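You operate a simulated robot arm through the tools that you are given. There is no shell and no other tool. Be economical: measure what you need, move in short steps, check, and stop when the job is done.

The job below is to be done with a simulated robot arm. You get a single attempt, and the scene is never put back.

Task
Box the two round pastries from the tray, press the lid on and slide the box onto the pink sheet.
Fine: that makes six in the large red box; the long pastry stays on the small tray.

The check looks at the end state, three seconds after you hand in, the way a careful person would. Anything else that was tipped, shoved, dropped, spilled or broken makes it a failure. A push-on lid holds only when it is set on centred and level and pressed home; a screw cap is set on level and turned clockwise until tight. Flat cloth is picked up by pressing the open fingertips on it (5 to 10 N) and closing them slowly along it; thin cloth reads only 2 to 8 mm in the jaws.

Robot
A 6-joint arm with a fingered hand, fixed in place. Base frame: the origin is at the foot of the arm, x ahead of it, y to its left, z up; the work surface is at about z = 0.73. Readings come in m, rad, newtons and seconds.
With the tool pointing down near the work surface it reaches from about 0.14 to 0.86 m from the base axis. Its first joint turns from -2.897 to 2.897 rad. Payload 5 kg.
Tool frame: the origin (TCP) lies between the finger pads and is the grasp point; the fingertips stand 0.037 m ahead of it; z points along the fingers, y is the line along which they close. Largest opening 0.124 m; the body of the gripper starts 0.043 m behind the TCP. The gripper is a hand of 3 fingers: y runs from the thumb to the fingers, the wrist lies at [-0.021, -0.125, -0.215] in the tool frame.
Orientation is that of the tool frame in the base frame, as [roll, pitch, yaw] about the fixed x, y, z axes, in that order (R = Rz(yaw) Ry(pitch) Rx(roll)). With the fingers straight down and the wrist toward the robot, the tool's x, y and z point along [0, 1, 0], [1, 0, 0] and [0, 0, -1] of the base frame.

Tools
- The arm moves only by the tool move_arm. Its argument "plan" is a list of rows, each a list of 6 numbers: the shift along the tool's x, y, z in units of 150 mm (1.0 is 150 mm), then the turn, a rotation vector about the tool's x, y, z in units of 120 degrees (1.0 is 120 degrees). In form: [[x, y, z, ax, ay, az], ...]. A call has 1 to 8 rows; each row is the pose to reach, as a shift and turn from the pose commanded when the call began, along the tool's axes at that moment. A call with a number of a shift or a turn outside -1 to 1 is refused whole. Each row takes 0.2 s and may step no farther than 0.05 m and 0.15 rad from the row before; otherwise, the whole call is refused. Where a pose cannot be reached the arm comes as near as it can. A force on the tool above 40 N (or 10 N above the force at the start of the call, whichever is more), or a blocked arm, ends the call early, and 0.2 s more pass. In this call time passes only in rows, and 0.2 s behind the last. The reply holds the time, the measured pose of the TCP, the force on the tool along the base axes, the opening and the grip force, in the units named above and with some noise, with the torque about the TCP (base axes, N m) and any sound that the robot's microphone picked up.
- Cameras (640 x 400 px; columns grow to the right, rows downward): "scene" is fixed at [0.0493, -0.6463, 1.4704]; the picture's right is [0.47, -0.88, 0.00], its down [-0.56, -0.30, -0.77] and it looks along [0.68, 0.36, -0.64] (base axes); focal length 329 px, centre (320, 200). "wrist" rides on the gripper at [0.072, -0.104, -0.154] in the tool frame; the picture's right is [-0.83, 0.26, -0.49], its down [-0.51, -0.72, 0.47] and it looks along [-0.23, 0.64, 0.73] (tool axes); focal length 243 px, centre (320, 200). There is no depth. A picture from a camera that has moved, and an enlarged one, comes with that camera's place and axes in the base frame and with its lens.
- get_image(camera): a new picture of that camera. The clock stands still meanwhile.
- move_fingers(index, middle, thumb_bend, thumb_turn): sets how far each is bent, from 0 (flat) to 100 (curled in); at 30 the hand is open as for a grip, at 70 the pads meet at the TCP. One left out holds its place. A second passes; each finger stops where it meets its share of the squeeze, and holds until it gets a number again. It is the only way to open and close the hand. It gives what a move gives, with no picture; readings hold the bend of each and the force on the fingers (four entries, about 0 where the hand has none), thumb and palm. thumb_turn goes from beside the hand (0) to across from the fingers (100), as for a grip.
- zoom(camera, box): a new picture of the part [left, top, right, bottom] of that camera's present view, enlarged. The clock stands still meanwhile.
- close_job(): hands the job in; it is judged then, once.

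Go step by step. Nothing tells you positions but the pictures and the camera data: compare them with the known pose of the tool, close in by small moves and look again before you grip or let go. The budget is 120 turns and 84 pictures, counting those below and the enlarged ones. Unless the task says otherwise, let go and move clear before handing in, and close with one line.

The tools are called after "Call:" as a command line: name --pt "numbers of a row" for each row, then --argument value for the rest, lists and objects as JSON in quotes. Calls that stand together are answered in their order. move_arm: Moves the arm, as the interface text tells. Its arguments: {"type":"object","properties":{"plan":{"type":"array","items":{"type":"array","items":{"type":"number"}}}},"required":["plan"]} The other tools are called the same way: move_fingers (index, middle, thumb_bend, thumb_turn) moves the fingers one by one; get_image (camera) takes a picture; zoom (camera, box) takes an enlarged picture of a part of a camera's view; close_job () hands the job in.

At the start:

```text
clock: 0.0
position: [0.6954, -0.2665, 1.024]
ee_rot: [-3.141, -0.002, 1.571]
ft_force: [-0.1, 0.5, 0.7]
wrist_torque: [0.0, 0.03, -0.01]
opening: 0.1236
finger_force: 0.0
shape: jaw
bend: [30.0, 30.0, 30.0, 98.0]
finger forces: [0.1, 0.0, 0.0, 0.0, 0.0, 0.0]
```

scene: 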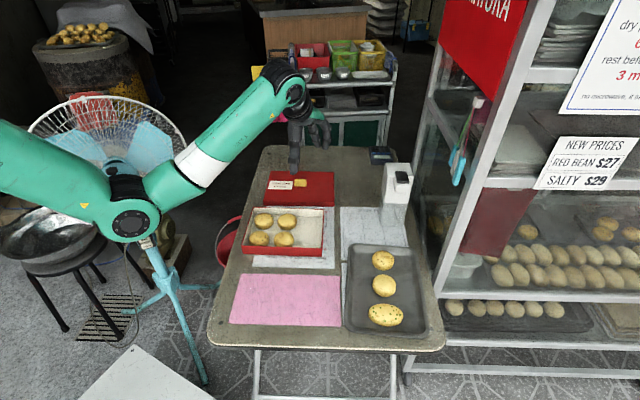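
wrist: 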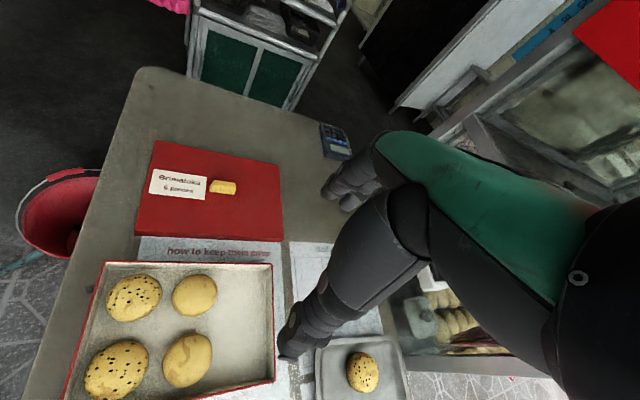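

I see the open red box with four pastries, the red lid behind it with something yellow on it, the tray with two round and one long pastry, and the pink sheet. I'll enlarge the scene to measure positions.

Call:
zoom --camera "scene" --box '[220, 150, 440, 288]'

Call:
zoom --camera "scene" --box '[220, 225, 440, 362]'

```text
2.90 times, centred on (330, 219) of scene
camera zoom: at [0.0493, -0.6463, 1.4704], right [0.47, -0.88, 0.0], down [-0.56, -0.3, -0.77], along [0.68, 0.36, -0.64], focal length 955 px, centre (291, 145)
```

zoom: 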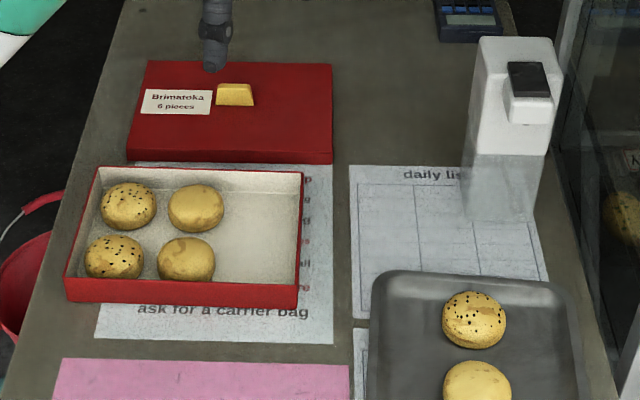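

```text
2.91 times, centred on (330, 294) of scene
camera zoom: at [0.0493, -0.6463, 1.4704], right [0.47, -0.88, 0.0], down [-0.56, -0.3, -0.77], along [0.68, 0.36, -0.64], focal length 958 px, centre (291, -72)
```

zoom: 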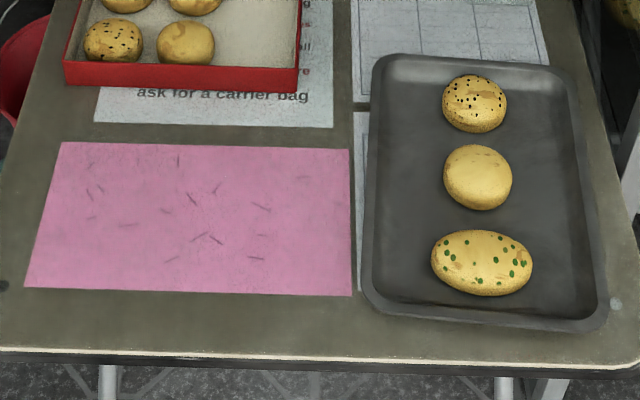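

The table is turned about 28° from the base frame: "right" e1≈(0.47,-0.88), "far" e2≈(0.88,0.47). I'll check the lid's knob, the hand and the pastries up close.

Call:
zoom --camera "scene" --box '[260, 110, 350, 210]'

Call:
zoom --camera "wrist" --box '[60, 130, 420, 400]'

Call:
zoom --camera "scene" --box '[340, 240, 440, 340]'

```text
4.00 times, centred on (305, 160) of scene
camera zoom: at [0.0493, -0.6463, 1.4704], right [0.47, -0.88, 0.0], down [-0.56, -0.3, -0.77], along [0.68, 0.36, -0.64], focal length 1318 px, centre (380, 360)
```

zoom: 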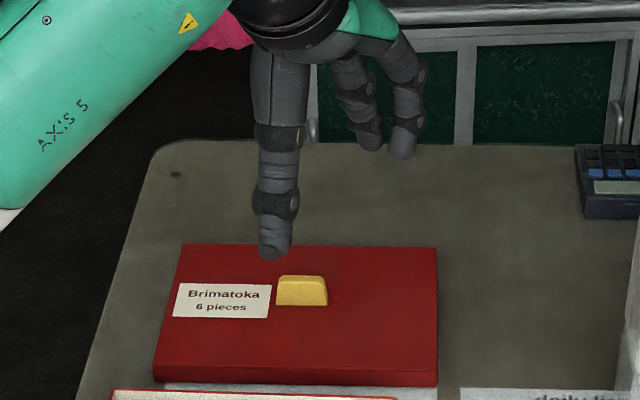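

```text
1.48 times, centred on (240, 265) of wrist
camera zoom: at [0.5911, -0.1941, 1.1767], right [0.26, -0.83, 0.49], down [-0.72, -0.51, -0.47], along [0.64, -0.23, -0.73], focal length 359 px, centre (438, 104)
```

zoom: 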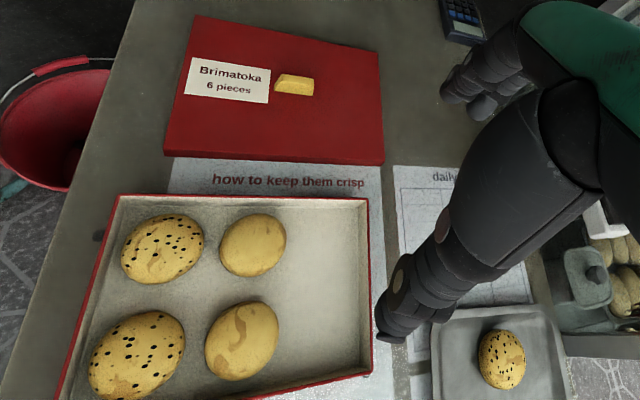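

```text
4.00 times, centred on (390, 290) of scene
camera zoom: at [0.0493, -0.6463, 1.4704], right [0.47, -0.88, 0.0], down [-0.56, -0.3, -0.77], along [0.68, 0.36, -0.64], focal length 1318 px, centre (40, -160)
```

zoom: 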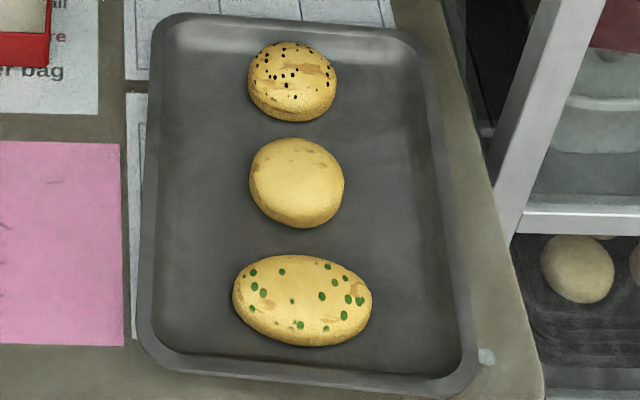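

The hand is a thumb (robot side) opposite two fingers. I'll turn it so that it closes along e1 and move toward the far round pastry, staying high.

Call:
move_arm --pt "-0.125 -0.017 0 0 0 0.067" --pt "-0.25 -0.033 0 0 0 0.133" --pt "-0.375 -0.05 0 0 0 0.2" --pt "-0.5 -0.067 0 0 0 0.267" --pt "-0.625 -0.083 0 0 0 0.333" --pt "-0.75 -0.1 0 0 0 0.4" --pt "-0.875 -0.117 0 0 0 0.467" --pt "-1 -0.133 0 0 0 0.533"

```text
clock: 1.8
position: [0.6756, -0.4151, 1.0237]
ee_rot: [-3.141, 0.0, 0.453]
ft_force: [0.0, -0.1, 0.6]
wrist_torque: [0.0, 0.0, -0.01]
opening: 0.1238
finger_force: 0.0
shape: jaw
bend: [30.0, 30.0, 30.0, 98.0]
finger forces: [0.0, 0.0, 0.0, 0.0, 0.1, 0.0]
```

The turn went as planned. Next I go over the far round pastry at z≈0.88 and look.

Call:
move_arm --pt "-0.098 0.142 0.233 0 0 0" --pt "-0.196 0.284 0.467 0 0 0" --pt "-0.293 0.425 0.7 0 0 0" --pt "-0.391 0.567 0.933 0 0 0"

Call:
get_image --camera "wrist"

Call:
zoom --camera "scene" --box '[300, 180, 440, 340]'

```text
clock: 2.8
position: [0.6578, -0.5189, 0.8837]
ee_rot: [3.139, 0.0, 0.455]
ft_force: [-0.6, -0.2, 0.1]
wrist_torque: [-0.01, 0.06, 0.0]
opening: 0.1238
finger_force: 0.1
shape: jaw
bend: [30.0, 30.0, 30.0, 98.0]
finger forces: [0.0, 0.0, 0.0, 0.0, 0.0, 0.1]
```

```text
76 pictures are left
camera wrist: at [0.6767, -0.3931, 1.0368], right [-0.63, -0.6, 0.49], down [-0.77, 0.43, -0.47], along [0.07, -0.68, -0.73], focal length 243 px, centre (320, 200)
```

wrist: 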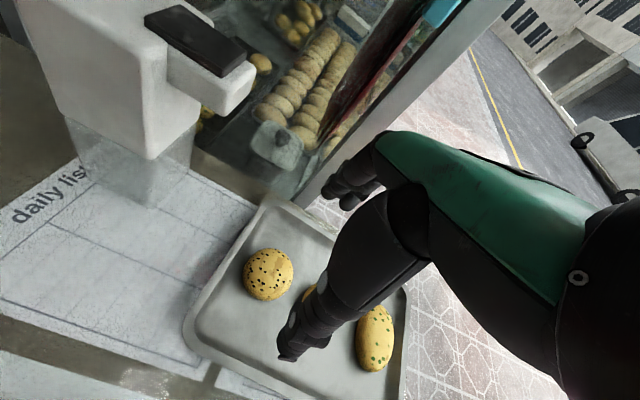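

```text
2.50 times, centred on (370, 260) of scene
camera zoom: at [0.0493, -0.6463, 1.4704], right [0.47, -0.88, 0.0], down [-0.56, -0.3, -0.77], along [0.68, 0.36, -0.64], focal length 824 px, centre (195, 50)
```

zoom: 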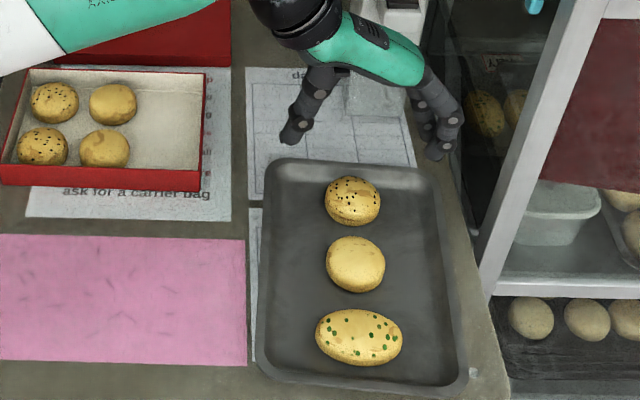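

The far pastry is at about (0.664,-0.517). I'll lower to z≈0.80 around it and look.

Call:
move_arm --pt "0.04 0.005 0.28 0 0 0" --pt "0.04 0.005 0.56 0 0 0"

Call:
zoom --camera "scene" --box '[340, 200, 440, 300]'

Call:
get_image --camera "wrist"

```text
clock: 3.4
position: [0.6647, -0.5153, 0.7986]
ee_rot: [3.14, -0.002, 0.454]
ft_force: [-0.2, -0.2, 1.5]
wrist_torque: [0.02, -0.02, 0.01]
opening: 0.1237
finger_force: 0.0
shape: jaw
bend: [30.0, 30.0, 30.0, 98.0]
finger forces: [0.1, 0.1, 0.0, 0.1, 0.1, 0.0]
```

```text
4.00 times, centred on (390, 250) of scene
camera zoom: at [0.0493, -0.6463, 1.4704], right [0.47, -0.88, 0.0], down [-0.56, -0.3, -0.77], along [0.68, 0.36, -0.64], focal length 1318 px, centre (40, 0)
```

zoom: 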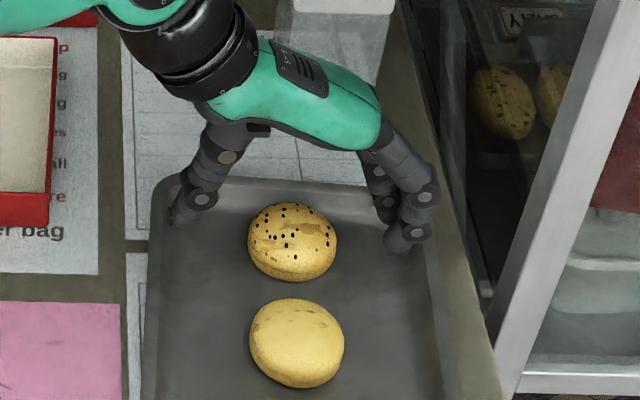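

```text
73 pictures are left
camera wrist: at [0.6839, -0.3898, 0.9526], right [-0.63, -0.6, 0.49], down [-0.77, 0.42, -0.47], along [0.07, -0.68, -0.73], focal length 243 px, centre (320, 200)
```

wrist: 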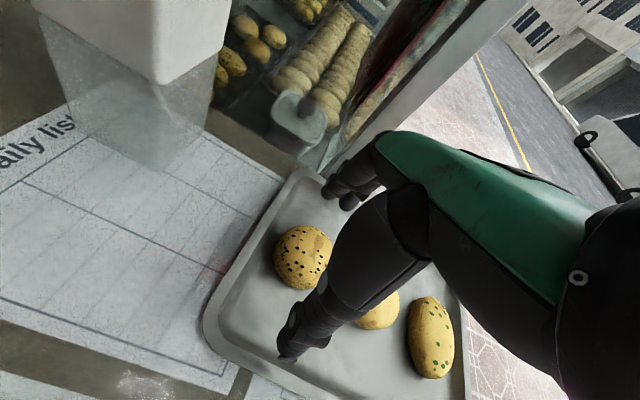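

The two views agree on a pastry centre near (0.668,-0.518, 0.745). I'll go down to z≈0.784 and begin closing.

Call:
move_arm --pt "0.015 0.02 0.1 0 0 0"

Call:
move_fingers --index 44 --middle 44 --thumb_bend 44

Call:
zoom --camera "scene" --box '[340, 200, 440, 300]'

```text
clock: 3.8
position: [0.6678, -0.5163, 0.7823]
ee_rot: [-3.141, 0.0, 0.456]
ft_force: [-0.4, 0.5, 0.9]
wrist_torque: [-0.02, -0.06, 0.0]
opening: 0.1238
finger_force: 0.0
shape: jaw
bend: [30.0, 30.0, 30.0, 98.0]
finger forces: [0.0, 0.0, 0.0, 0.1, 0.0, 0.0]
```

```text
clock: 4.8
position: [0.6665, -0.5182, 0.7831]
ee_rot: [-3.141, 0.0, 0.455]
ft_force: [0.8, -0.7, -1.3]
wrist_torque: [-0.01, 0.02, 0.01]
opening: 0.0869
finger_force: 0.1
shape: fingers
bend: [44.0, 44.0, 44.0, 98.0]
finger forces: [0.1, 0.0, 0.0, 0.1, 0.0, 0.1]
```

```text
4.00 times, centred on (390, 250) of scene
camera zoom: at [0.0493, -0.6463, 1.4704], right [0.47, -0.88, 0.0], down [-0.56, -0.3, -0.77], along [0.68, 0.36, -0.64], focal length 1318 px, centre (40, 0)
```

zoom: 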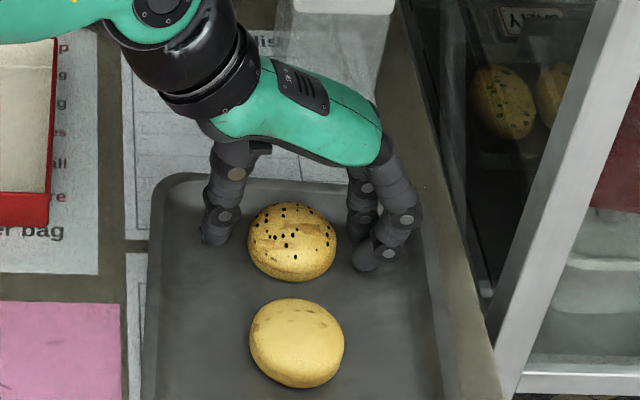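

The tips are centred on the pastry and clear of the tray. I'll close the rest of the way.

Call:
move_fingers --index 57 --middle 57 --thumb_bend 57

Call:
zoom --camera "scene" --box '[340, 200, 440, 300]'

```text
clock: 5.8
position: [0.6671, -0.5171, 0.7834]
ee_rot: [-3.141, 0.001, 0.455]
ft_force: [-1.2, -1.1, 0.6]
wrist_torque: [-0.01, 0.04, -0.03]
opening: 0.0597
finger_force: 4.2
shape: fingers
bend: [53.0, 55.0, 53.0, 97.0]
finger forces: [2.6, 1.4, 0.0, 0.1, 4.3, 0.0]
```

```text
4.00 times, centred on (390, 250) of scene
camera zoom: at [0.0493, -0.6463, 1.4704], right [0.47, -0.88, 0.0], down [-0.56, -0.3, -0.77], along [0.68, 0.36, -0.64], focal length 1318 px, centre (40, 0)
```

zoom: 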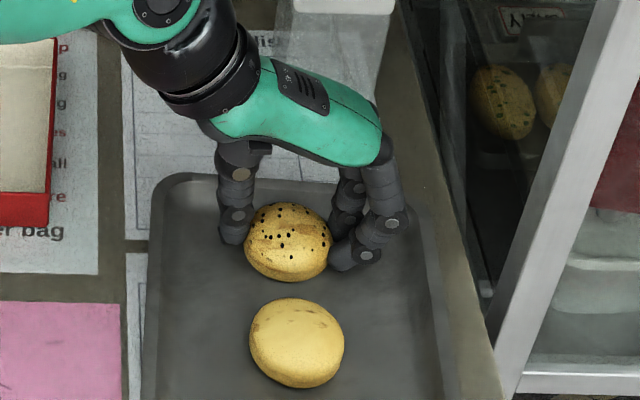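

Gripped at about 4 N with an opening of 60 mm. I'll lift a little and check.

Call:
move_arm --pt "0 0 -0.07 0 0 0" --pt "0 0 -0.2 0 0 0" --pt "0 0 -0.4 0 0 0"

Call:
zoom --camera "scene" --box '[330, 170, 440, 290]'

```text
clock: 6.6
position: [0.6664, -0.5169, 0.8431]
ee_rot: [-3.14, 0.0, 0.454]
ft_force: [-0.3, 0.1, -0.9]
wrist_torque: [-0.03, -0.04, -0.01]
opening: 0.0594
finger_force: 4.3
shape: fingers
bend: [53.0, 55.0, 53.0, 97.0]
finger forces: [2.8, 1.3, 0.1, 0.0, 4.3, 0.0]
```

```text
3.33 times, centred on (385, 230) of scene
camera zoom: at [0.0493, -0.6463, 1.4704], right [0.47, -0.88, 0.0], down [-0.56, -0.3, -0.77], along [0.68, 0.36, -0.64], focal length 1098 px, centre (103, 100)
```

zoom: 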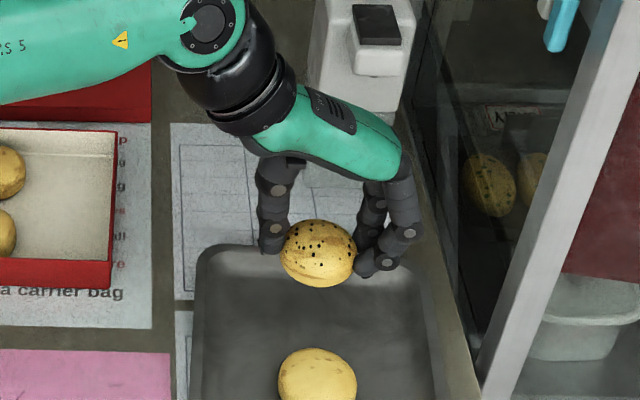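

Held securely. I'll lift it over to the box, turning the hand back toward e2 alignment as it goes.

Call:
move_arm --pt "0 -0.1 -0.2 0 0 -0.06" --pt "0 -0.22 -0.3 0 0 -0.13" --pt "0.02 -0.34 -0.3 0 0 -0.2" --pt "0.05 -0.46 -0.3 0 0 -0.27" --pt "0.08 -0.58 -0.3 0 0 -0.34" --pt "0.12 -0.7 -0.3 0 0 -0.4" --pt "0.16 -0.8 -0.3 0 0 -0.47" --pt "0.2 -0.9 -0.3 0 0 -0.535"

```text
clock: 8.4
position: [0.6377, -0.3832, 0.8896]
ee_rot: [3.141, -0.002, 1.577]
ft_force: [0.1, 0.5, -0.9]
wrist_torque: [-0.01, -0.03, 0.01]
opening: 0.0593
finger_force: 4.1
shape: fingers
bend: [53.0, 55.0, 53.0, 97.0]
finger forces: [2.9, 1.2, 0.0, 0.1, 4.2, 0.1]
```

Now over the back-right spot in the box, finishing the turn.

Call:
move_arm --pt "0.202 0.124 0 0 0 -0.053" --pt "0.404 0.248 0 0 0 -0.106" --pt "0.606 0.371 0.06 0 0 -0.16" --pt "0.808 0.495 0.13 0 0 -0.2125"

Call:
zoom --camera "scene" --box '[230, 160, 350, 260]'

Call:
get_image --camera "wrist"

```text
clock: 9.4
position: [0.7116, -0.2611, 0.872]
ee_rot: [3.14, 0.001, 2.022]
ft_force: [-1.0, -0.7, 0.4]
wrist_torque: [0.03, 0.0, -0.02]
opening: 0.0596
finger_force: 4.3
shape: fingers
bend: [53.0, 55.0, 53.0, 97.0]
finger forces: [2.8, 1.2, 0.1, 0.1, 4.2, 0.1]
```

```text
4.00 times, centred on (290, 210) of scene
camera zoom: at [0.0493, -0.6463, 1.4704], right [0.47, -0.88, 0.0], down [-0.56, -0.3, -0.77], along [0.68, 0.36, -0.64], focal length 1318 px, centre (440, 160)
```

zoom: 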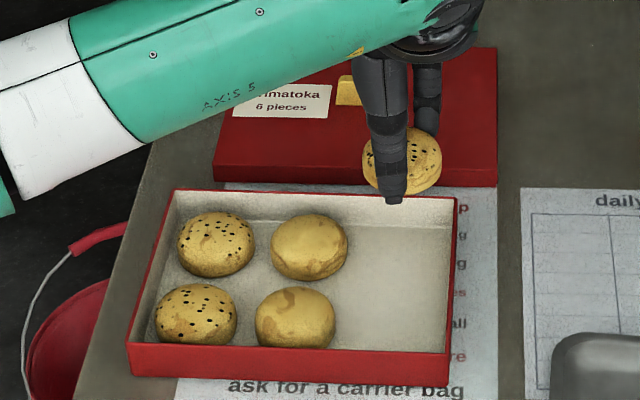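

```text
68 pictures are left
camera wrist: at [0.5866, -0.2422, 1.025], right [0.6, -0.63, 0.49], down [-0.43, -0.77, -0.47], along [0.68, 0.07, -0.73], focal length 243 px, centre (320, 200)
```

wrist: 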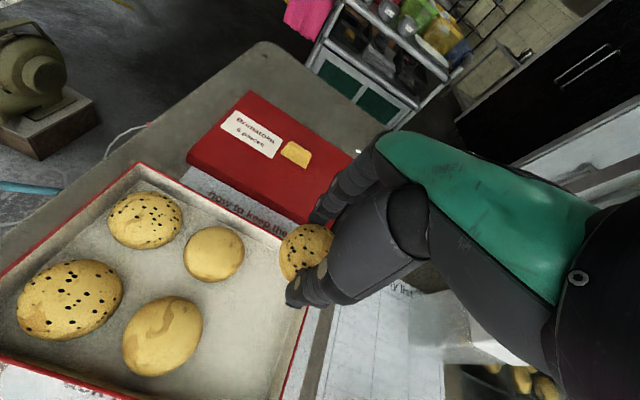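

The pastry is in place in plan; I'll nudge it 6 mm left and 5 mm back, then lower most of the way and check.

Call:
move_arm --pt "0.04 0.033 0.1 0 0 0" --pt "0.04 0.033 0.3 0 0 0" --pt "0.04 0.033 0.47 0 0 0"

Call:
zoom --camera "scene" --box '[240, 180, 350, 270]'

Call:
zoom --camera "wrist" --box '[160, 160, 400, 340]'

```text
clock: 10.2
position: [0.7165, -0.2548, 0.8041]
ee_rot: [3.13, 0.006, 2.019]
ft_force: [-8.0, 7.4, 40.5]
wrist_torque: [0.77, -0.83, 0.23]
opening: 0.0593
finger_force: 27.7
shape: fingers
bend: [55.0, 56.0, 52.0, 97.0]
finger forces: [21.3, 26.5, 0.0, 0.1, 7.4, 0.1]
```

```text
4.44 times, centred on (295, 225) of scene
camera zoom: at [0.0493, -0.6463, 1.4704], right [0.47, -0.88, 0.0], down [-0.56, -0.3, -0.77], along [0.68, 0.36, -0.64], focal length 1464 px, centre (431, 89)
```

zoom: 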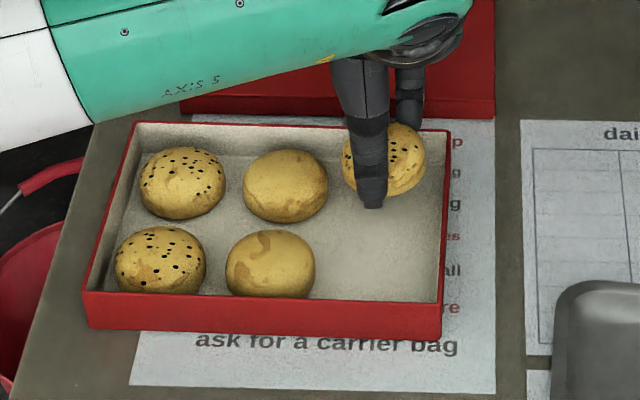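

```text
2.22 times, centred on (280, 250) of wrist
camera zoom: at [0.5888, -0.2348, 0.9563], right [0.59, -0.63, 0.5], down [-0.42, -0.77, -0.48], along [0.69, 0.07, -0.72], focal length 539 px, centre (409, 89)
```

zoom: 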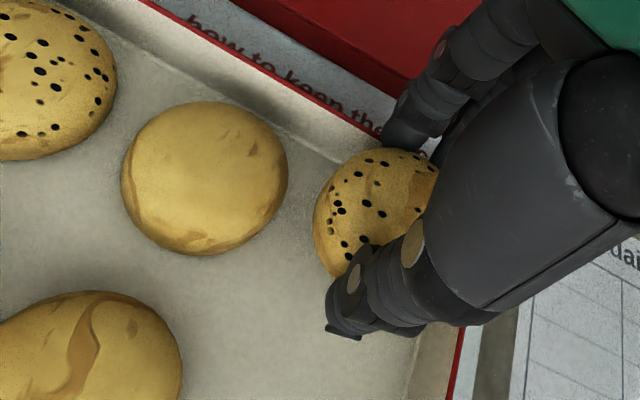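

The fingertips came down on the back rim (40 N). I'll raise at once and shift toward the front before lowering again.

Call:
move_arm --pt "0 0 -0.05 0 0 0" --pt "0 0 -0.15 0 0 0" --pt "0 -0.13 -0.15 0 0 0"

Call:
zoom --camera "scene" --box '[240, 180, 350, 270]'

Call:
zoom --camera "wrist" --box '[160, 160, 400, 340]'

```text
clock: 11.0
position: [0.6939, -0.2624, 0.8197]
ee_rot: [-3.138, -0.002, 2.02]
ft_force: [0.0, 0.3, -0.5]
wrist_torque: [0.01, -0.03, 0.0]
opening: 0.0595
finger_force: 4.4
shape: fingers
bend: [54.0, 55.0, 53.0, 97.0]
finger forces: [2.9, 1.3, 0.0, 0.1, 3.9, 0.1]
```

```text
4.44 times, centred on (295, 225) of scene
camera zoom: at [0.0493, -0.6463, 1.4704], right [0.47, -0.88, 0.0], down [-0.56, -0.3, -0.77], along [0.68, 0.36, -0.64], focal length 1464 px, centre (431, 89)
```

zoom: 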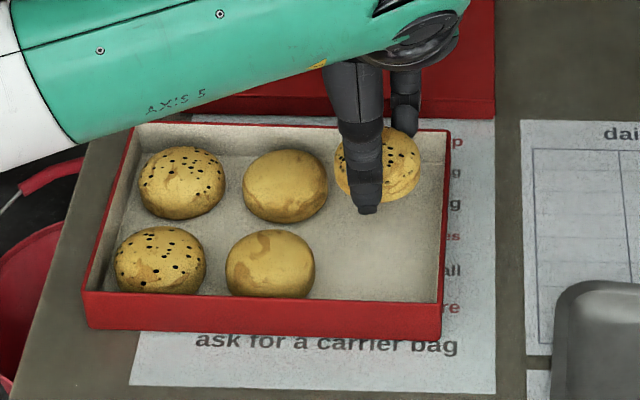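

```text
2.22 times, centred on (280, 250) of wrist
camera zoom: at [0.5681, -0.2431, 0.9733], right [0.6, -0.63, 0.49], down [-0.43, -0.77, -0.47], along [0.68, 0.07, -0.73], focal length 539 px, centre (409, 89)
```

zoom: 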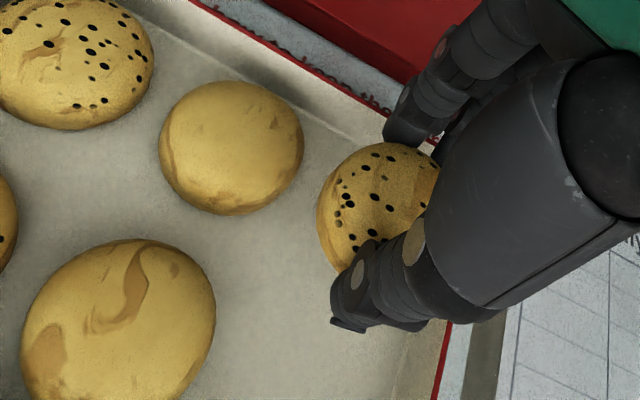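

The box hasn't moved. I'll shift 8 mm back from here, which keeps the tips inside the wall, and lower gently.

Call:
move_arm --pt "0 0.053 0.05 0 0 0" --pt "0 0.053 0.13 0 0 0" --pt "0 0.053 0.18 0 0 0" --pt "0 0.053 0.22 0 0 0"

Call:
zoom --camera "scene" --box '[240, 180, 350, 270]'

Call:
zoom --camera "wrist" --box '[160, 160, 400, 340]'

```text
clock: 12.0
position: [0.7045, -0.2606, 0.7928]
ee_rot: [3.135, 0.005, 2.019]
ft_force: [-8.4, 1.5, 29.8]
wrist_torque: [0.24, -1.33, 0.11]
opening: 0.0595
finger_force: 22.0
shape: fingers
bend: [54.0, 56.0, 52.0, 97.0]
finger forces: [2.0, 36.3, 0.1, 0.0, 6.0, 0.1]
```

```text
4.44 times, centred on (295, 225) of scene
camera zoom: at [0.0493, -0.6463, 1.4704], right [0.47, -0.88, 0.0], down [-0.56, -0.3, -0.77], along [0.68, 0.36, -0.64], focal length 1464 px, centre (431, 89)
```

zoom: 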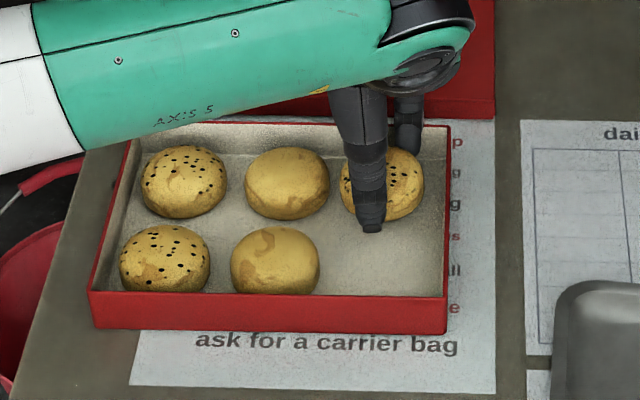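

```text
2.22 times, centred on (280, 250) of wrist
camera zoom: at [0.577, -0.2396, 0.9447], right [0.59, -0.63, 0.5], down [-0.43, -0.77, -0.47], along [0.68, 0.07, -0.73], focal length 539 px, centre (409, 89)
```

zoom: 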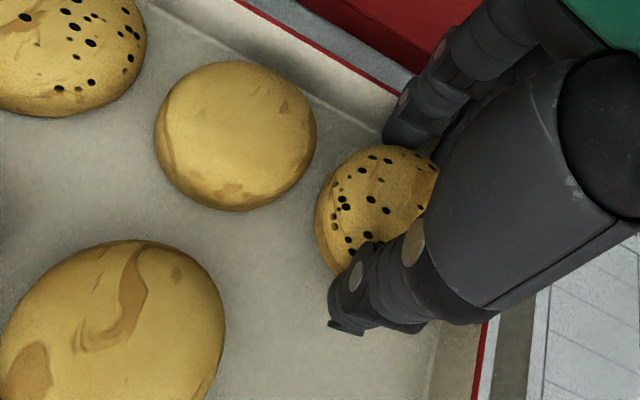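

A finger is touching the wall and the box has shifted about 4 mm, which is harmless. I'll raise, set the pastry down in the middle of the empty column where there's room, and then push it back with the thumb.

Call:
move_arm --pt "0 0 -0.05 0 0 0" --pt "0 0 -0.12 0 0 0" --pt "0 -0.15 -0.12 0 0 0" --pt "0 -0.27 -0.12 0 0 0"

Call:
zoom --camera "scene" --box '[240, 180, 350, 270]'

Call:
zoom --camera "wrist" --box '[160, 160, 400, 340]'

```text
clock: 13.0
position: [0.6655, -0.277, 0.8053]
ee_rot: [-3.141, 0.0, 2.018]
ft_force: [0.1, -0.7, -1.2]
wrist_torque: [0.04, 0.03, 0.01]
opening: 0.0594
finger_force: 3.7
shape: fingers
bend: [54.0, 55.0, 53.0, 97.0]
finger forces: [3.0, 1.2, 0.0, 0.0, 3.9, 0.0]
```

```text
4.44 times, centred on (295, 225) of scene
camera zoom: at [0.0493, -0.6463, 1.4704], right [0.47, -0.88, 0.0], down [-0.56, -0.3, -0.77], along [0.68, 0.36, -0.64], focal length 1464 px, centre (431, 89)
```

zoom: 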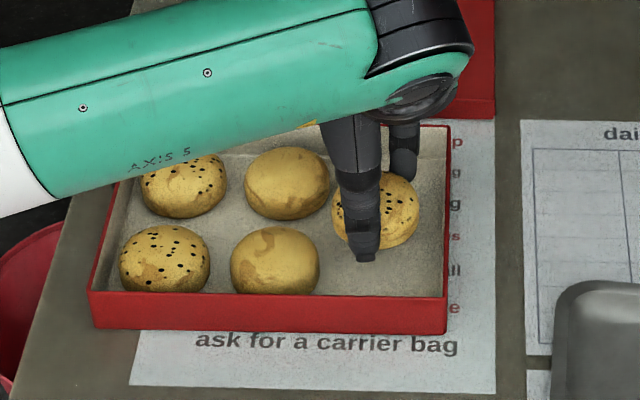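

```text
2.22 times, centred on (280, 250) of wrist
camera zoom: at [0.5405, -0.2568, 0.9592], right [0.6, -0.63, 0.49], down [-0.43, -0.77, -0.47], along [0.68, 0.07, -0.73], focal length 539 px, centre (409, 89)
```

zoom: 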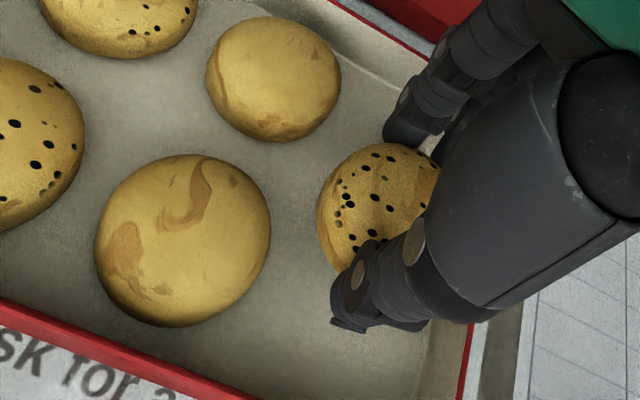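

There is room all around now. Lowering gently to the floor of the box.

Call:
move_arm --pt "0 0 0.06 0 0 0" --pt "0 0 0.1 0 0 0" --pt "0 0 0.135 0 0 0"

Call:
zoom --camera "scene" --box '[240, 180, 350, 270]'

```text
clock: 13.8
position: [0.6664, -0.2773, 0.7869]
ee_rot: [3.14, 0.0, 2.02]
ft_force: [-0.4, 0.4, -1.0]
wrist_torque: [0.01, 0.01, 0.0]
opening: 0.0595
finger_force: 4.3
shape: fingers
bend: [54.0, 55.0, 53.0, 97.0]
finger forces: [3.0, 1.2, 0.1, 0.0, 3.9, 0.1]
```

```text
4.44 times, centred on (295, 225) of scene
camera zoom: at [0.0493, -0.6463, 1.4704], right [0.47, -0.88, 0.0], down [-0.56, -0.3, -0.77], along [0.68, 0.36, -0.64], focal length 1464 px, centre (431, 89)
```

zoom: 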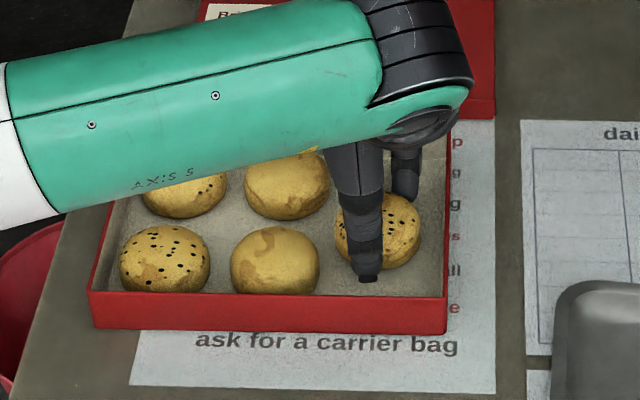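

No contact yet, so a few more millimetres down.

Call:
move_arm --pt "0 0 0.015 0 0 0" --pt "0 0 0.03 0 0 0"

```text
clock: 14.4
position: [0.6658, -0.2762, 0.7812]
ee_rot: [3.14, 0.002, 2.021]
ft_force: [-0.5, -0.8, 6.3]
wrist_torque: [-0.03, 0.13, 0.0]
opening: 0.0592
finger_force: 5.1
shape: fingers
bend: [54.0, 55.0, 53.0, 97.0]
finger forces: [2.8, 1.4, 0.1, 0.0, 4.9, 0.1]
```

It's touching the floor (6 N). I'll open modestly and rise.

Call:
move_fingers --index 46 --middle 46 --thumb_bend 46

Call:
move_arm --pt "0 0 -0.1 0 0 0" --pt "0 0 -0.3 0 0 0" --pt "0 0 -0.55 0 0 0"

Call:
move_fingers --index 100 --middle 100 --thumb_bend 40

Call:
zoom --camera "scene" --box '[230, 160, 350, 270]'

Call:
get_image --camera "wrist"

```text
clock: 15.4
position: [0.6645, -0.2758, 0.7807]
ee_rot: [3.141, 0.001, 2.02]
ft_force: [-0.1, 0.2, -0.1]
wrist_torque: [0.0, 0.03, 0.0]
opening: 0.0793
finger_force: 0.0
shape: fingers
bend: [46.0, 46.0, 46.0, 97.0]
finger forces: [0.0, 0.1, 0.1, 0.1, 0.0, 0.0]
```

```text
clock: 16.2
position: [0.6653, -0.2773, 0.8612]
ee_rot: [-3.141, 0.003, 2.019]
ft_force: [0.6, 0.1, -0.1]
wrist_torque: [0.02, 0.0, -0.01]
opening: 0.08
finger_force: 0.1
shape: fingers
bend: [46.0, 46.0, 46.0, 97.0]
finger forces: [0.0, 0.0, 0.1, 0.1, 0.0, 0.1]
```

```text
clock: 17.2
position: [0.6663, -0.2767, 0.8621]
ee_rot: [3.14, 0.0, 2.019]
ft_force: [-0.4, -0.2, -0.1]
wrist_torque: [-0.04, -0.01, 0.0]
opening: 0.0765
finger_force: 0.0
shape: fingers
bend: [100.0, 100.0, 40.0, 97.0]
finger forces: [0.1, 0.0, 0.0, 0.0, 0.0, 0.0]
```

```text
3.64 times, centred on (290, 215) of scene
camera zoom: at [0.0493, -0.6463, 1.4704], right [0.47, -0.88, 0.0], down [-0.56, -0.3, -0.77], along [0.68, 0.36, -0.64], focal length 1198 px, centre (429, 146)
```

zoom: 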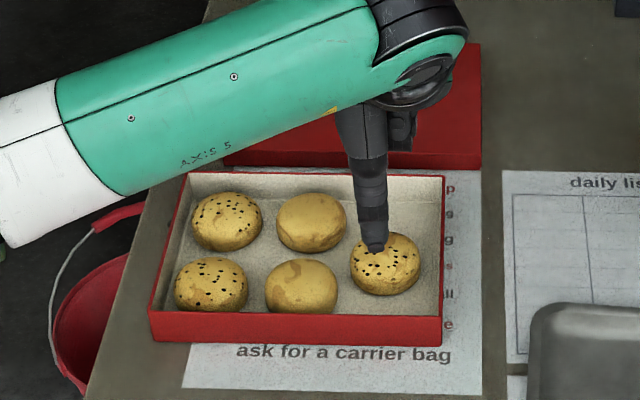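

```text
57 pictures are left
camera wrist: at [0.5397, -0.2577, 1.0152], right [0.6, -0.63, 0.49], down [-0.43, -0.77, -0.47], along [0.68, 0.07, -0.73], focal length 243 px, centre (320, 200)
```

wrist: 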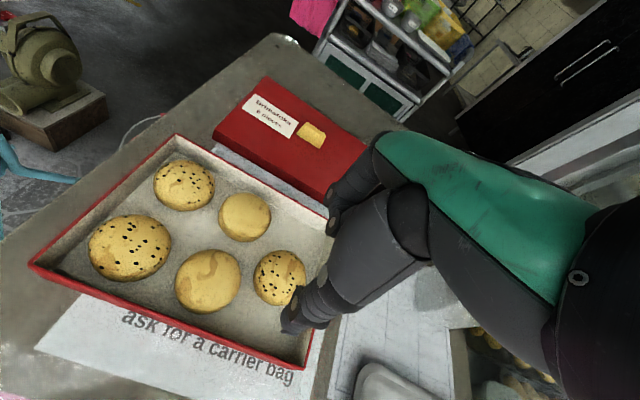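

The first pastry is in the box. With only the thumb down, I'll lower it in front of the pastry and push it toward the back wall.

Call:
move_arm --pt "0 0 0.2 0 0 0" --pt "0 0 0.4 0 0 0" --pt "0 0 0.47 0 0 0"

Call:
move_arm --pt "0 0.08 0 0 0 0" --pt "0 0.16 0 0 0 0" --pt "0 0.24 0 0 0 0" --pt "0 0.32 0 0 0 0"

Call:
zoom --camera "scene" --box '[230, 160, 350, 270]'

Call:
get_image --camera "wrist"

```text
clock: 18.0
position: [0.6659, -0.2776, 0.7931]
ee_rot: [3.142, 0.0, 2.019]
ft_force: [0.2, 0.6, 0.6]
wrist_torque: [0.0, 0.01, 0.04]
opening: 0.0766
finger_force: 0.0
shape: fingers
bend: [100.0, 100.0, 40.0, 97.0]
finger forces: [0.0, 0.0, 0.0, 0.0, 0.0, 0.0]
```

```text
clock: 19.0
position: [0.708, -0.2559, 0.7918]
ee_rot: [-3.14, 0.001, 2.019]
ft_force: [-1.2, -0.6, 2.0]
wrist_torque: [-0.12, 0.14, 0.01]
opening: 0.0772
finger_force: 1.4
shape: fingers
bend: [100.0, 100.0, 39.0, 98.0]
finger forces: [0.0, 0.0, 0.1, 0.0, 2.8, 0.1]
```

```text
3.64 times, centred on (290, 215) of scene
camera zoom: at [0.0493, -0.6463, 1.4704], right [0.47, -0.88, 0.0], down [-0.56, -0.3, -0.77], along [0.68, 0.36, -0.64], focal length 1198 px, centre (429, 146)
```

zoom: 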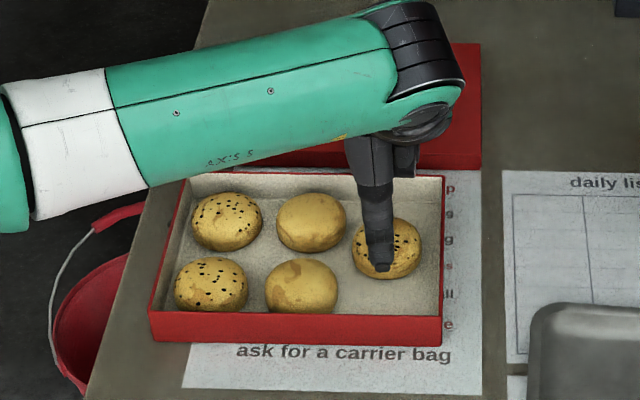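

```text
55 pictures are left
camera wrist: at [0.5829, -0.236, 0.9462], right [0.6, -0.63, 0.49], down [-0.43, -0.77, -0.47], along [0.68, 0.07, -0.73], focal length 243 px, centre (320, 200)
```

wrist: 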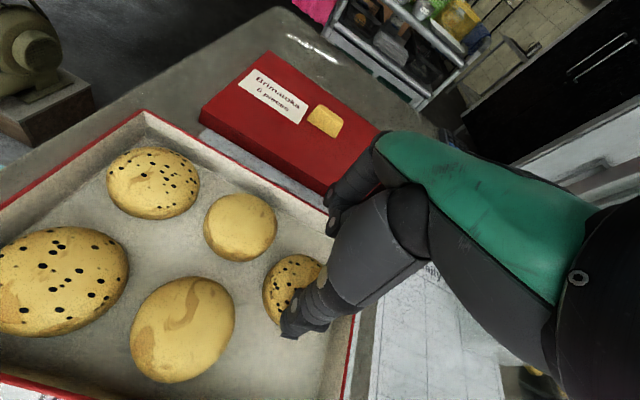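

Pushing works (18 mm so far). About 30 mm more to line up with the back row.

Call:
move_arm --pt "0 0.05 0 0 0 0" --pt "0 0.1 0 0 0 0" --pt "0 0.15 0 0 0 0" --pt "0 0.2 0 0 0 0"

Call:
zoom --camera "scene" --box '[230, 160, 350, 270]'

```text
clock: 20.0
position: [0.7363, -0.2434, 0.7931]
ee_rot: [3.141, -0.002, 2.019]
ft_force: [-0.3, 0.0, -0.3]
wrist_torque: [-0.01, 0.0, -0.03]
opening: 0.0769
finger_force: 0.2
shape: fingers
bend: [100.0, 100.0, 39.0, 97.0]
finger forces: [0.1, 0.0, 0.0, 0.1, 0.6, 0.1]
```

```text
3.64 times, centred on (290, 215) of scene
camera zoom: at [0.0493, -0.6463, 1.4704], right [0.47, -0.88, 0.0], down [-0.56, -0.3, -0.77], along [0.68, 0.36, -0.64], focal length 1198 px, centre (429, 146)
```

zoom: 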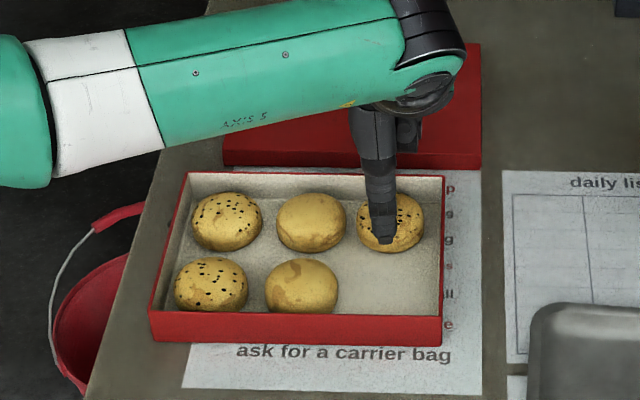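

Aligned with the back row. I'll back off, rise and swing toward the tray for the second pastry.

Call:
move_arm --pt "0 -0.06 -0.05 0 0 0" --pt "0 -0.1 -0.35 0 0 0.03" --pt "0 -0.2 -0.65 0 0 0.095" --pt "-0.1 -0.36 -0.75 0 0 0.16" --pt "-0.25 -0.53 -0.75 0 0 0.225" --pt "-0.4 -0.7 -0.75 0 0 0.29" --pt "-0.55 -0.85 -0.75 0 0 0.355" --pt "-0.67 -1.0 -0.75 0 0 0.42"

Call:
move_fingers --index 40 --middle 40 --thumb_bend 40

```text
clock: 21.8
position: [0.6439, -0.4003, 0.9076]
ee_rot: [-3.142, -0.002, 1.138]
ft_force: [-0.2, 1.0, 0.5]
wrist_torque: [0.0, 0.0, 0.01]
opening: 0.0767
finger_force: 0.1
shape: fingers
bend: [100.0, 100.0, 40.0, 97.0]
finger forces: [0.1, 0.0, 0.0, 0.0, 0.0, 0.0]
```

```text
clock: 22.8
position: [0.6443, -0.4, 0.9075]
ee_rot: [-3.14, -0.002, 1.141]
ft_force: [0.1, 0.6, -0.1]
wrist_torque: [0.01, 0.02, 0.01]
opening: 0.0988
finger_force: 0.1
shape: fingers
bend: [40.0, 40.0, 40.0, 97.0]
finger forces: [0.0, 0.0, 0.0, 0.0, 0.1, 0.0]
```

Continuing to above the second round pastry.

Call:
move_arm --pt "-0.2 0.02 0.05 0 0 0.066" --pt "-0.4 0.04 0.1 0 0 0.132" --pt "-0.6 0.055 0.2 0 0 0.198" --pt "-0.8 0.075 0.35 0 0 0.264" --pt "-1 0.093 0.5 0 0 0.327"

Call:
zoom --camera "scene" --box '[340, 210, 440, 310]'

Call:
get_image --camera "wrist"

```text
clock: 24.0
position: [0.5955, -0.5452, 0.8317]
ee_rot: [3.139, 0.001, 0.453]
ft_force: [-0.2, 0.0, 0.3]
wrist_torque: [-0.01, -0.01, 0.0]
opening: 0.0989
finger_force: 0.2
shape: fingers
bend: [40.0, 40.0, 40.0, 97.0]
finger forces: [0.0, 0.0, 0.0, 0.1, 0.0, 0.0]
```

```text
4.00 times, centred on (390, 260) of scene
camera zoom: at [0.0493, -0.6463, 1.4704], right [0.47, -0.88, 0.0], down [-0.56, -0.3, -0.77], along [0.68, 0.36, -0.64], focal length 1318 px, centre (40, -40)
```

zoom: 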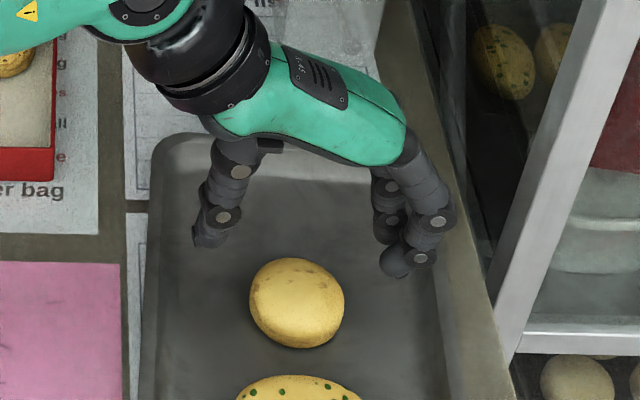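

```text
52 pictures are left
camera wrist: at [0.6151, -0.4194, 0.9852], right [-0.63, -0.6, 0.49], down [-0.77, 0.43, -0.47], along [0.07, -0.68, -0.73], focal length 243 px, centre (320, 200)
```

wrist: 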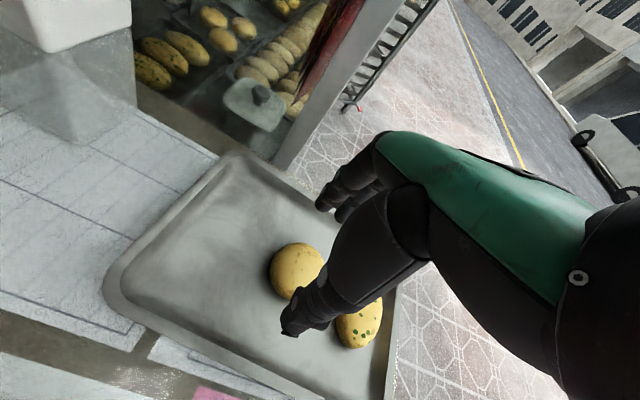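

Both views agree on (0.591,-0.551). I'll go down around it and close.

Call:
move_arm --pt "-0.044 0.021 0.15 0 0 0" --pt "-0.044 0.021 0.322 0 0 0"

Call:
zoom --camera "scene" --box '[340, 210, 440, 310]'

Call:
move_fingers --index 57 --middle 57 --thumb_bend 57

Call:
zoom --camera "scene" --box '[340, 210, 440, 310]'

```text
clock: 24.6
position: [0.5919, -0.5487, 0.7843]
ee_rot: [-3.14, 0.001, 0.456]
ft_force: [0.2, -1.1, 0.6]
wrist_torque: [-0.03, 0.01, 0.0]
opening: 0.0989
finger_force: 0.1
shape: fingers
bend: [40.0, 40.0, 40.0, 97.0]
finger forces: [0.0, 0.0, 0.0, 0.0, 0.1, 0.0]
```

```text
4.00 times, centred on (390, 260) of scene
camera zoom: at [0.0493, -0.6463, 1.4704], right [0.47, -0.88, 0.0], down [-0.56, -0.3, -0.77], along [0.68, 0.36, -0.64], focal length 1318 px, centre (40, -40)
```

zoom: 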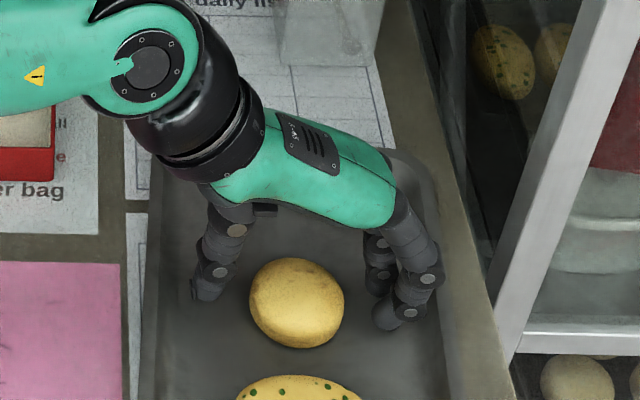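

```text
clock: 25.6
position: [0.5913, -0.5486, 0.7837]
ee_rot: [-3.141, -0.001, 0.456]
ft_force: [-0.1, 0.1, -0.6]
wrist_torque: [-0.03, 0.03, 0.02]
opening: 0.0583
finger_force: 4.3
shape: fingers
bend: [54.0, 54.0, 53.0, 97.0]
finger forces: [2.0, 2.2, 0.0, 0.0, 4.3, 0.0]
```

```text
4.00 times, centred on (390, 260) of scene
camera zoom: at [0.0493, -0.6463, 1.4704], right [0.47, -0.88, 0.0], down [-0.56, -0.3, -0.77], along [0.68, 0.36, -0.64], focal length 1318 px, centre (40, -40)
```

zoom: 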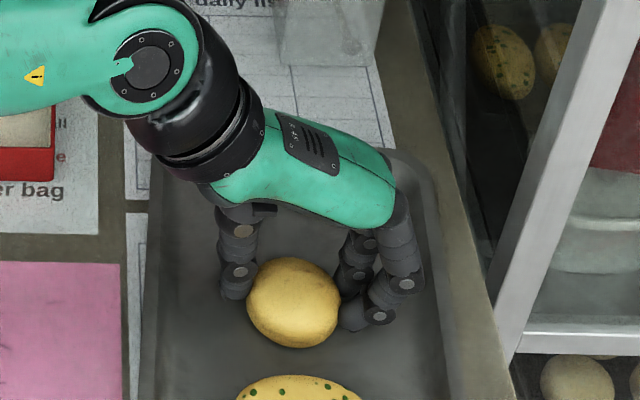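

Good grip (4.3 N). Lifting it and carrying it toward the box while turning.

Call:
move_arm --pt "0 0 -0.1 0 0 0" --pt "0 0 -0.35 0 0 0" --pt "0.05 -0.1 -0.6 0 0 -0.06" --pt "0.15 -0.26 -0.7 0 0 -0.125" --pt "0.25 -0.42 -0.7 0 0 -0.19" --pt "0.35 -0.58 -0.7 0 0 -0.255" --pt "0.47 -0.74 -0.7 0 0 -0.32" --pt "0.6 -0.9 -0.7 0 0 -0.385"

```text
clock: 27.4
position: [0.6119, -0.3869, 0.8891]
ee_rot: [-3.139, 0.0, 1.262]
ft_force: [1.1, -0.3, -0.7]
wrist_torque: [0.0, 0.01, -0.01]
opening: 0.0579
finger_force: 4.8
shape: fingers
bend: [54.0, 54.0, 53.0, 97.0]
finger forces: [2.0, 2.1, 0.1, 0.0, 4.1, 0.1]
```

Still held. Final approach above the front-right spot.

Call:
move_arm --pt "0.11 0.003 0 0 0 -0.06" --pt "0.22 0.006 0 0 0 -0.12" --pt "0.33 0.01 0 0 0 -0.18" --pt "0.44 0.014 0 0 0 -0.24" --pt "0.55 0.018 0.1 0 0 -0.3" --pt "0.661 0.02 0.25 0 0 -0.3615" --pt "0.661 0.02 0.4 0 0 -0.3615"

Call:
zoom --camera "scene" --box '[240, 180, 350, 270]'

Call:
get_image --camera "wrist"

```text
clock: 29.0
position: [0.6426, -0.2919, 0.828]
ee_rot: [-3.141, 0.0, 2.021]
ft_force: [0.2, 0.2, -0.1]
wrist_torque: [-0.02, -0.04, -0.02]
opening: 0.0586
finger_force: 3.8
shape: fingers
bend: [54.0, 54.0, 53.0, 97.0]
finger forces: [2.0, 2.1, 0.1, 0.0, 4.1, 0.1]
```

```text
4.44 times, centred on (295, 225) of scene
camera zoom: at [0.0493, -0.6463, 1.4704], right [0.47, -0.88, 0.0], down [-0.56, -0.3, -0.77], along [0.68, 0.36, -0.64], focal length 1464 px, centre (431, 89)
```

zoom: 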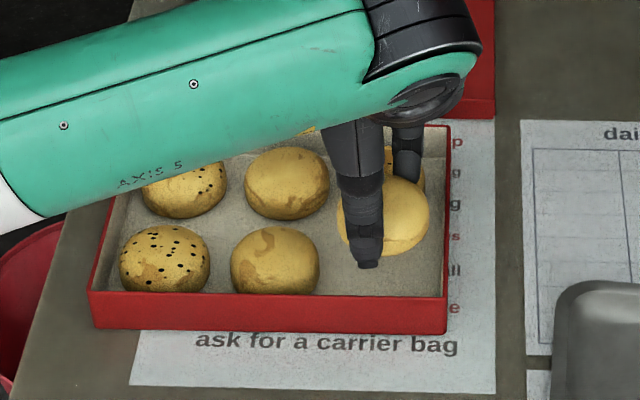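

```text
48 pictures are left
camera wrist: at [0.5173, -0.2725, 0.9813], right [0.6, -0.63, 0.49], down [-0.43, -0.77, -0.47], along [0.68, 0.07, -0.73], focal length 243 px, centre (320, 200)
```

wrist: 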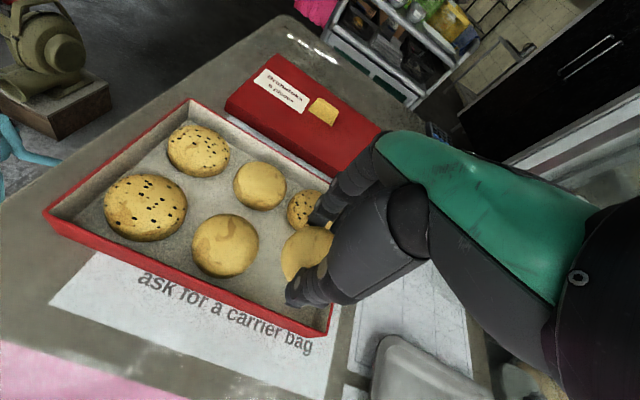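

The thumb would land on the front rim this way round. I'll turn the hand 40° so the thumb points into the front-right corner and the fingers into the gap between the pastries, then look.

Call:
move_arm --pt "0 0 0 0 0 -0.067" --pt "0 0 0 0 0 -0.133" --pt "-0.01 0 0 0 0 -0.2" --pt "-0.02 0 0 0 0 -0.267" --pt "-0.027 0 0 0 0 -0.333"

Call:
zoom --camera "scene" --box '[240, 180, 350, 270]'

Call:
get_image --camera "wrist"

```text
clock: 30.2
position: [0.6446, -0.2963, 0.8289]
ee_rot: [3.141, 0.0, 2.718]
ft_force: [0.7, -0.4, -0.2]
wrist_torque: [0.01, -0.06, 0.01]
opening: 0.0581
finger_force: 4.2
shape: fingers
bend: [54.0, 54.0, 53.0, 97.0]
finger forces: [2.1, 2.0, 0.0, 0.0, 4.0, 0.1]
```

```text
4.44 times, centred on (295, 225) of scene
camera zoom: at [0.0493, -0.6463, 1.4704], right [0.47, -0.88, 0.0], down [-0.56, -0.3, -0.77], along [0.68, 0.36, -0.64], focal length 1464 px, centre (431, 89)
```

zoom: 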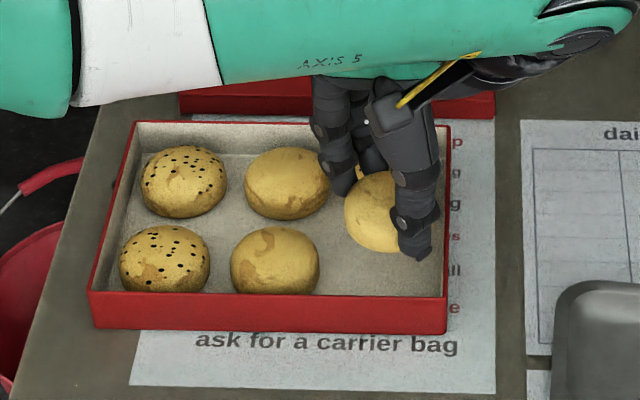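

```text
46 pictures are left
camera wrist: at [0.5365, -0.3611, 0.9823], right [0.86, -0.1, 0.49], down [0.17, -0.87, -0.47], along [0.47, 0.49, -0.73], focal length 243 px, centre (320, 200)
```

wrist: 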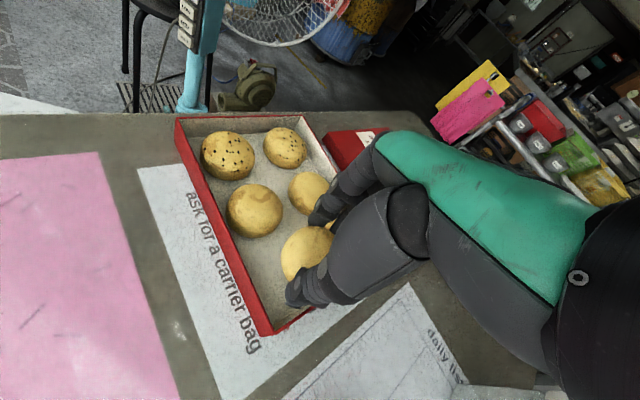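

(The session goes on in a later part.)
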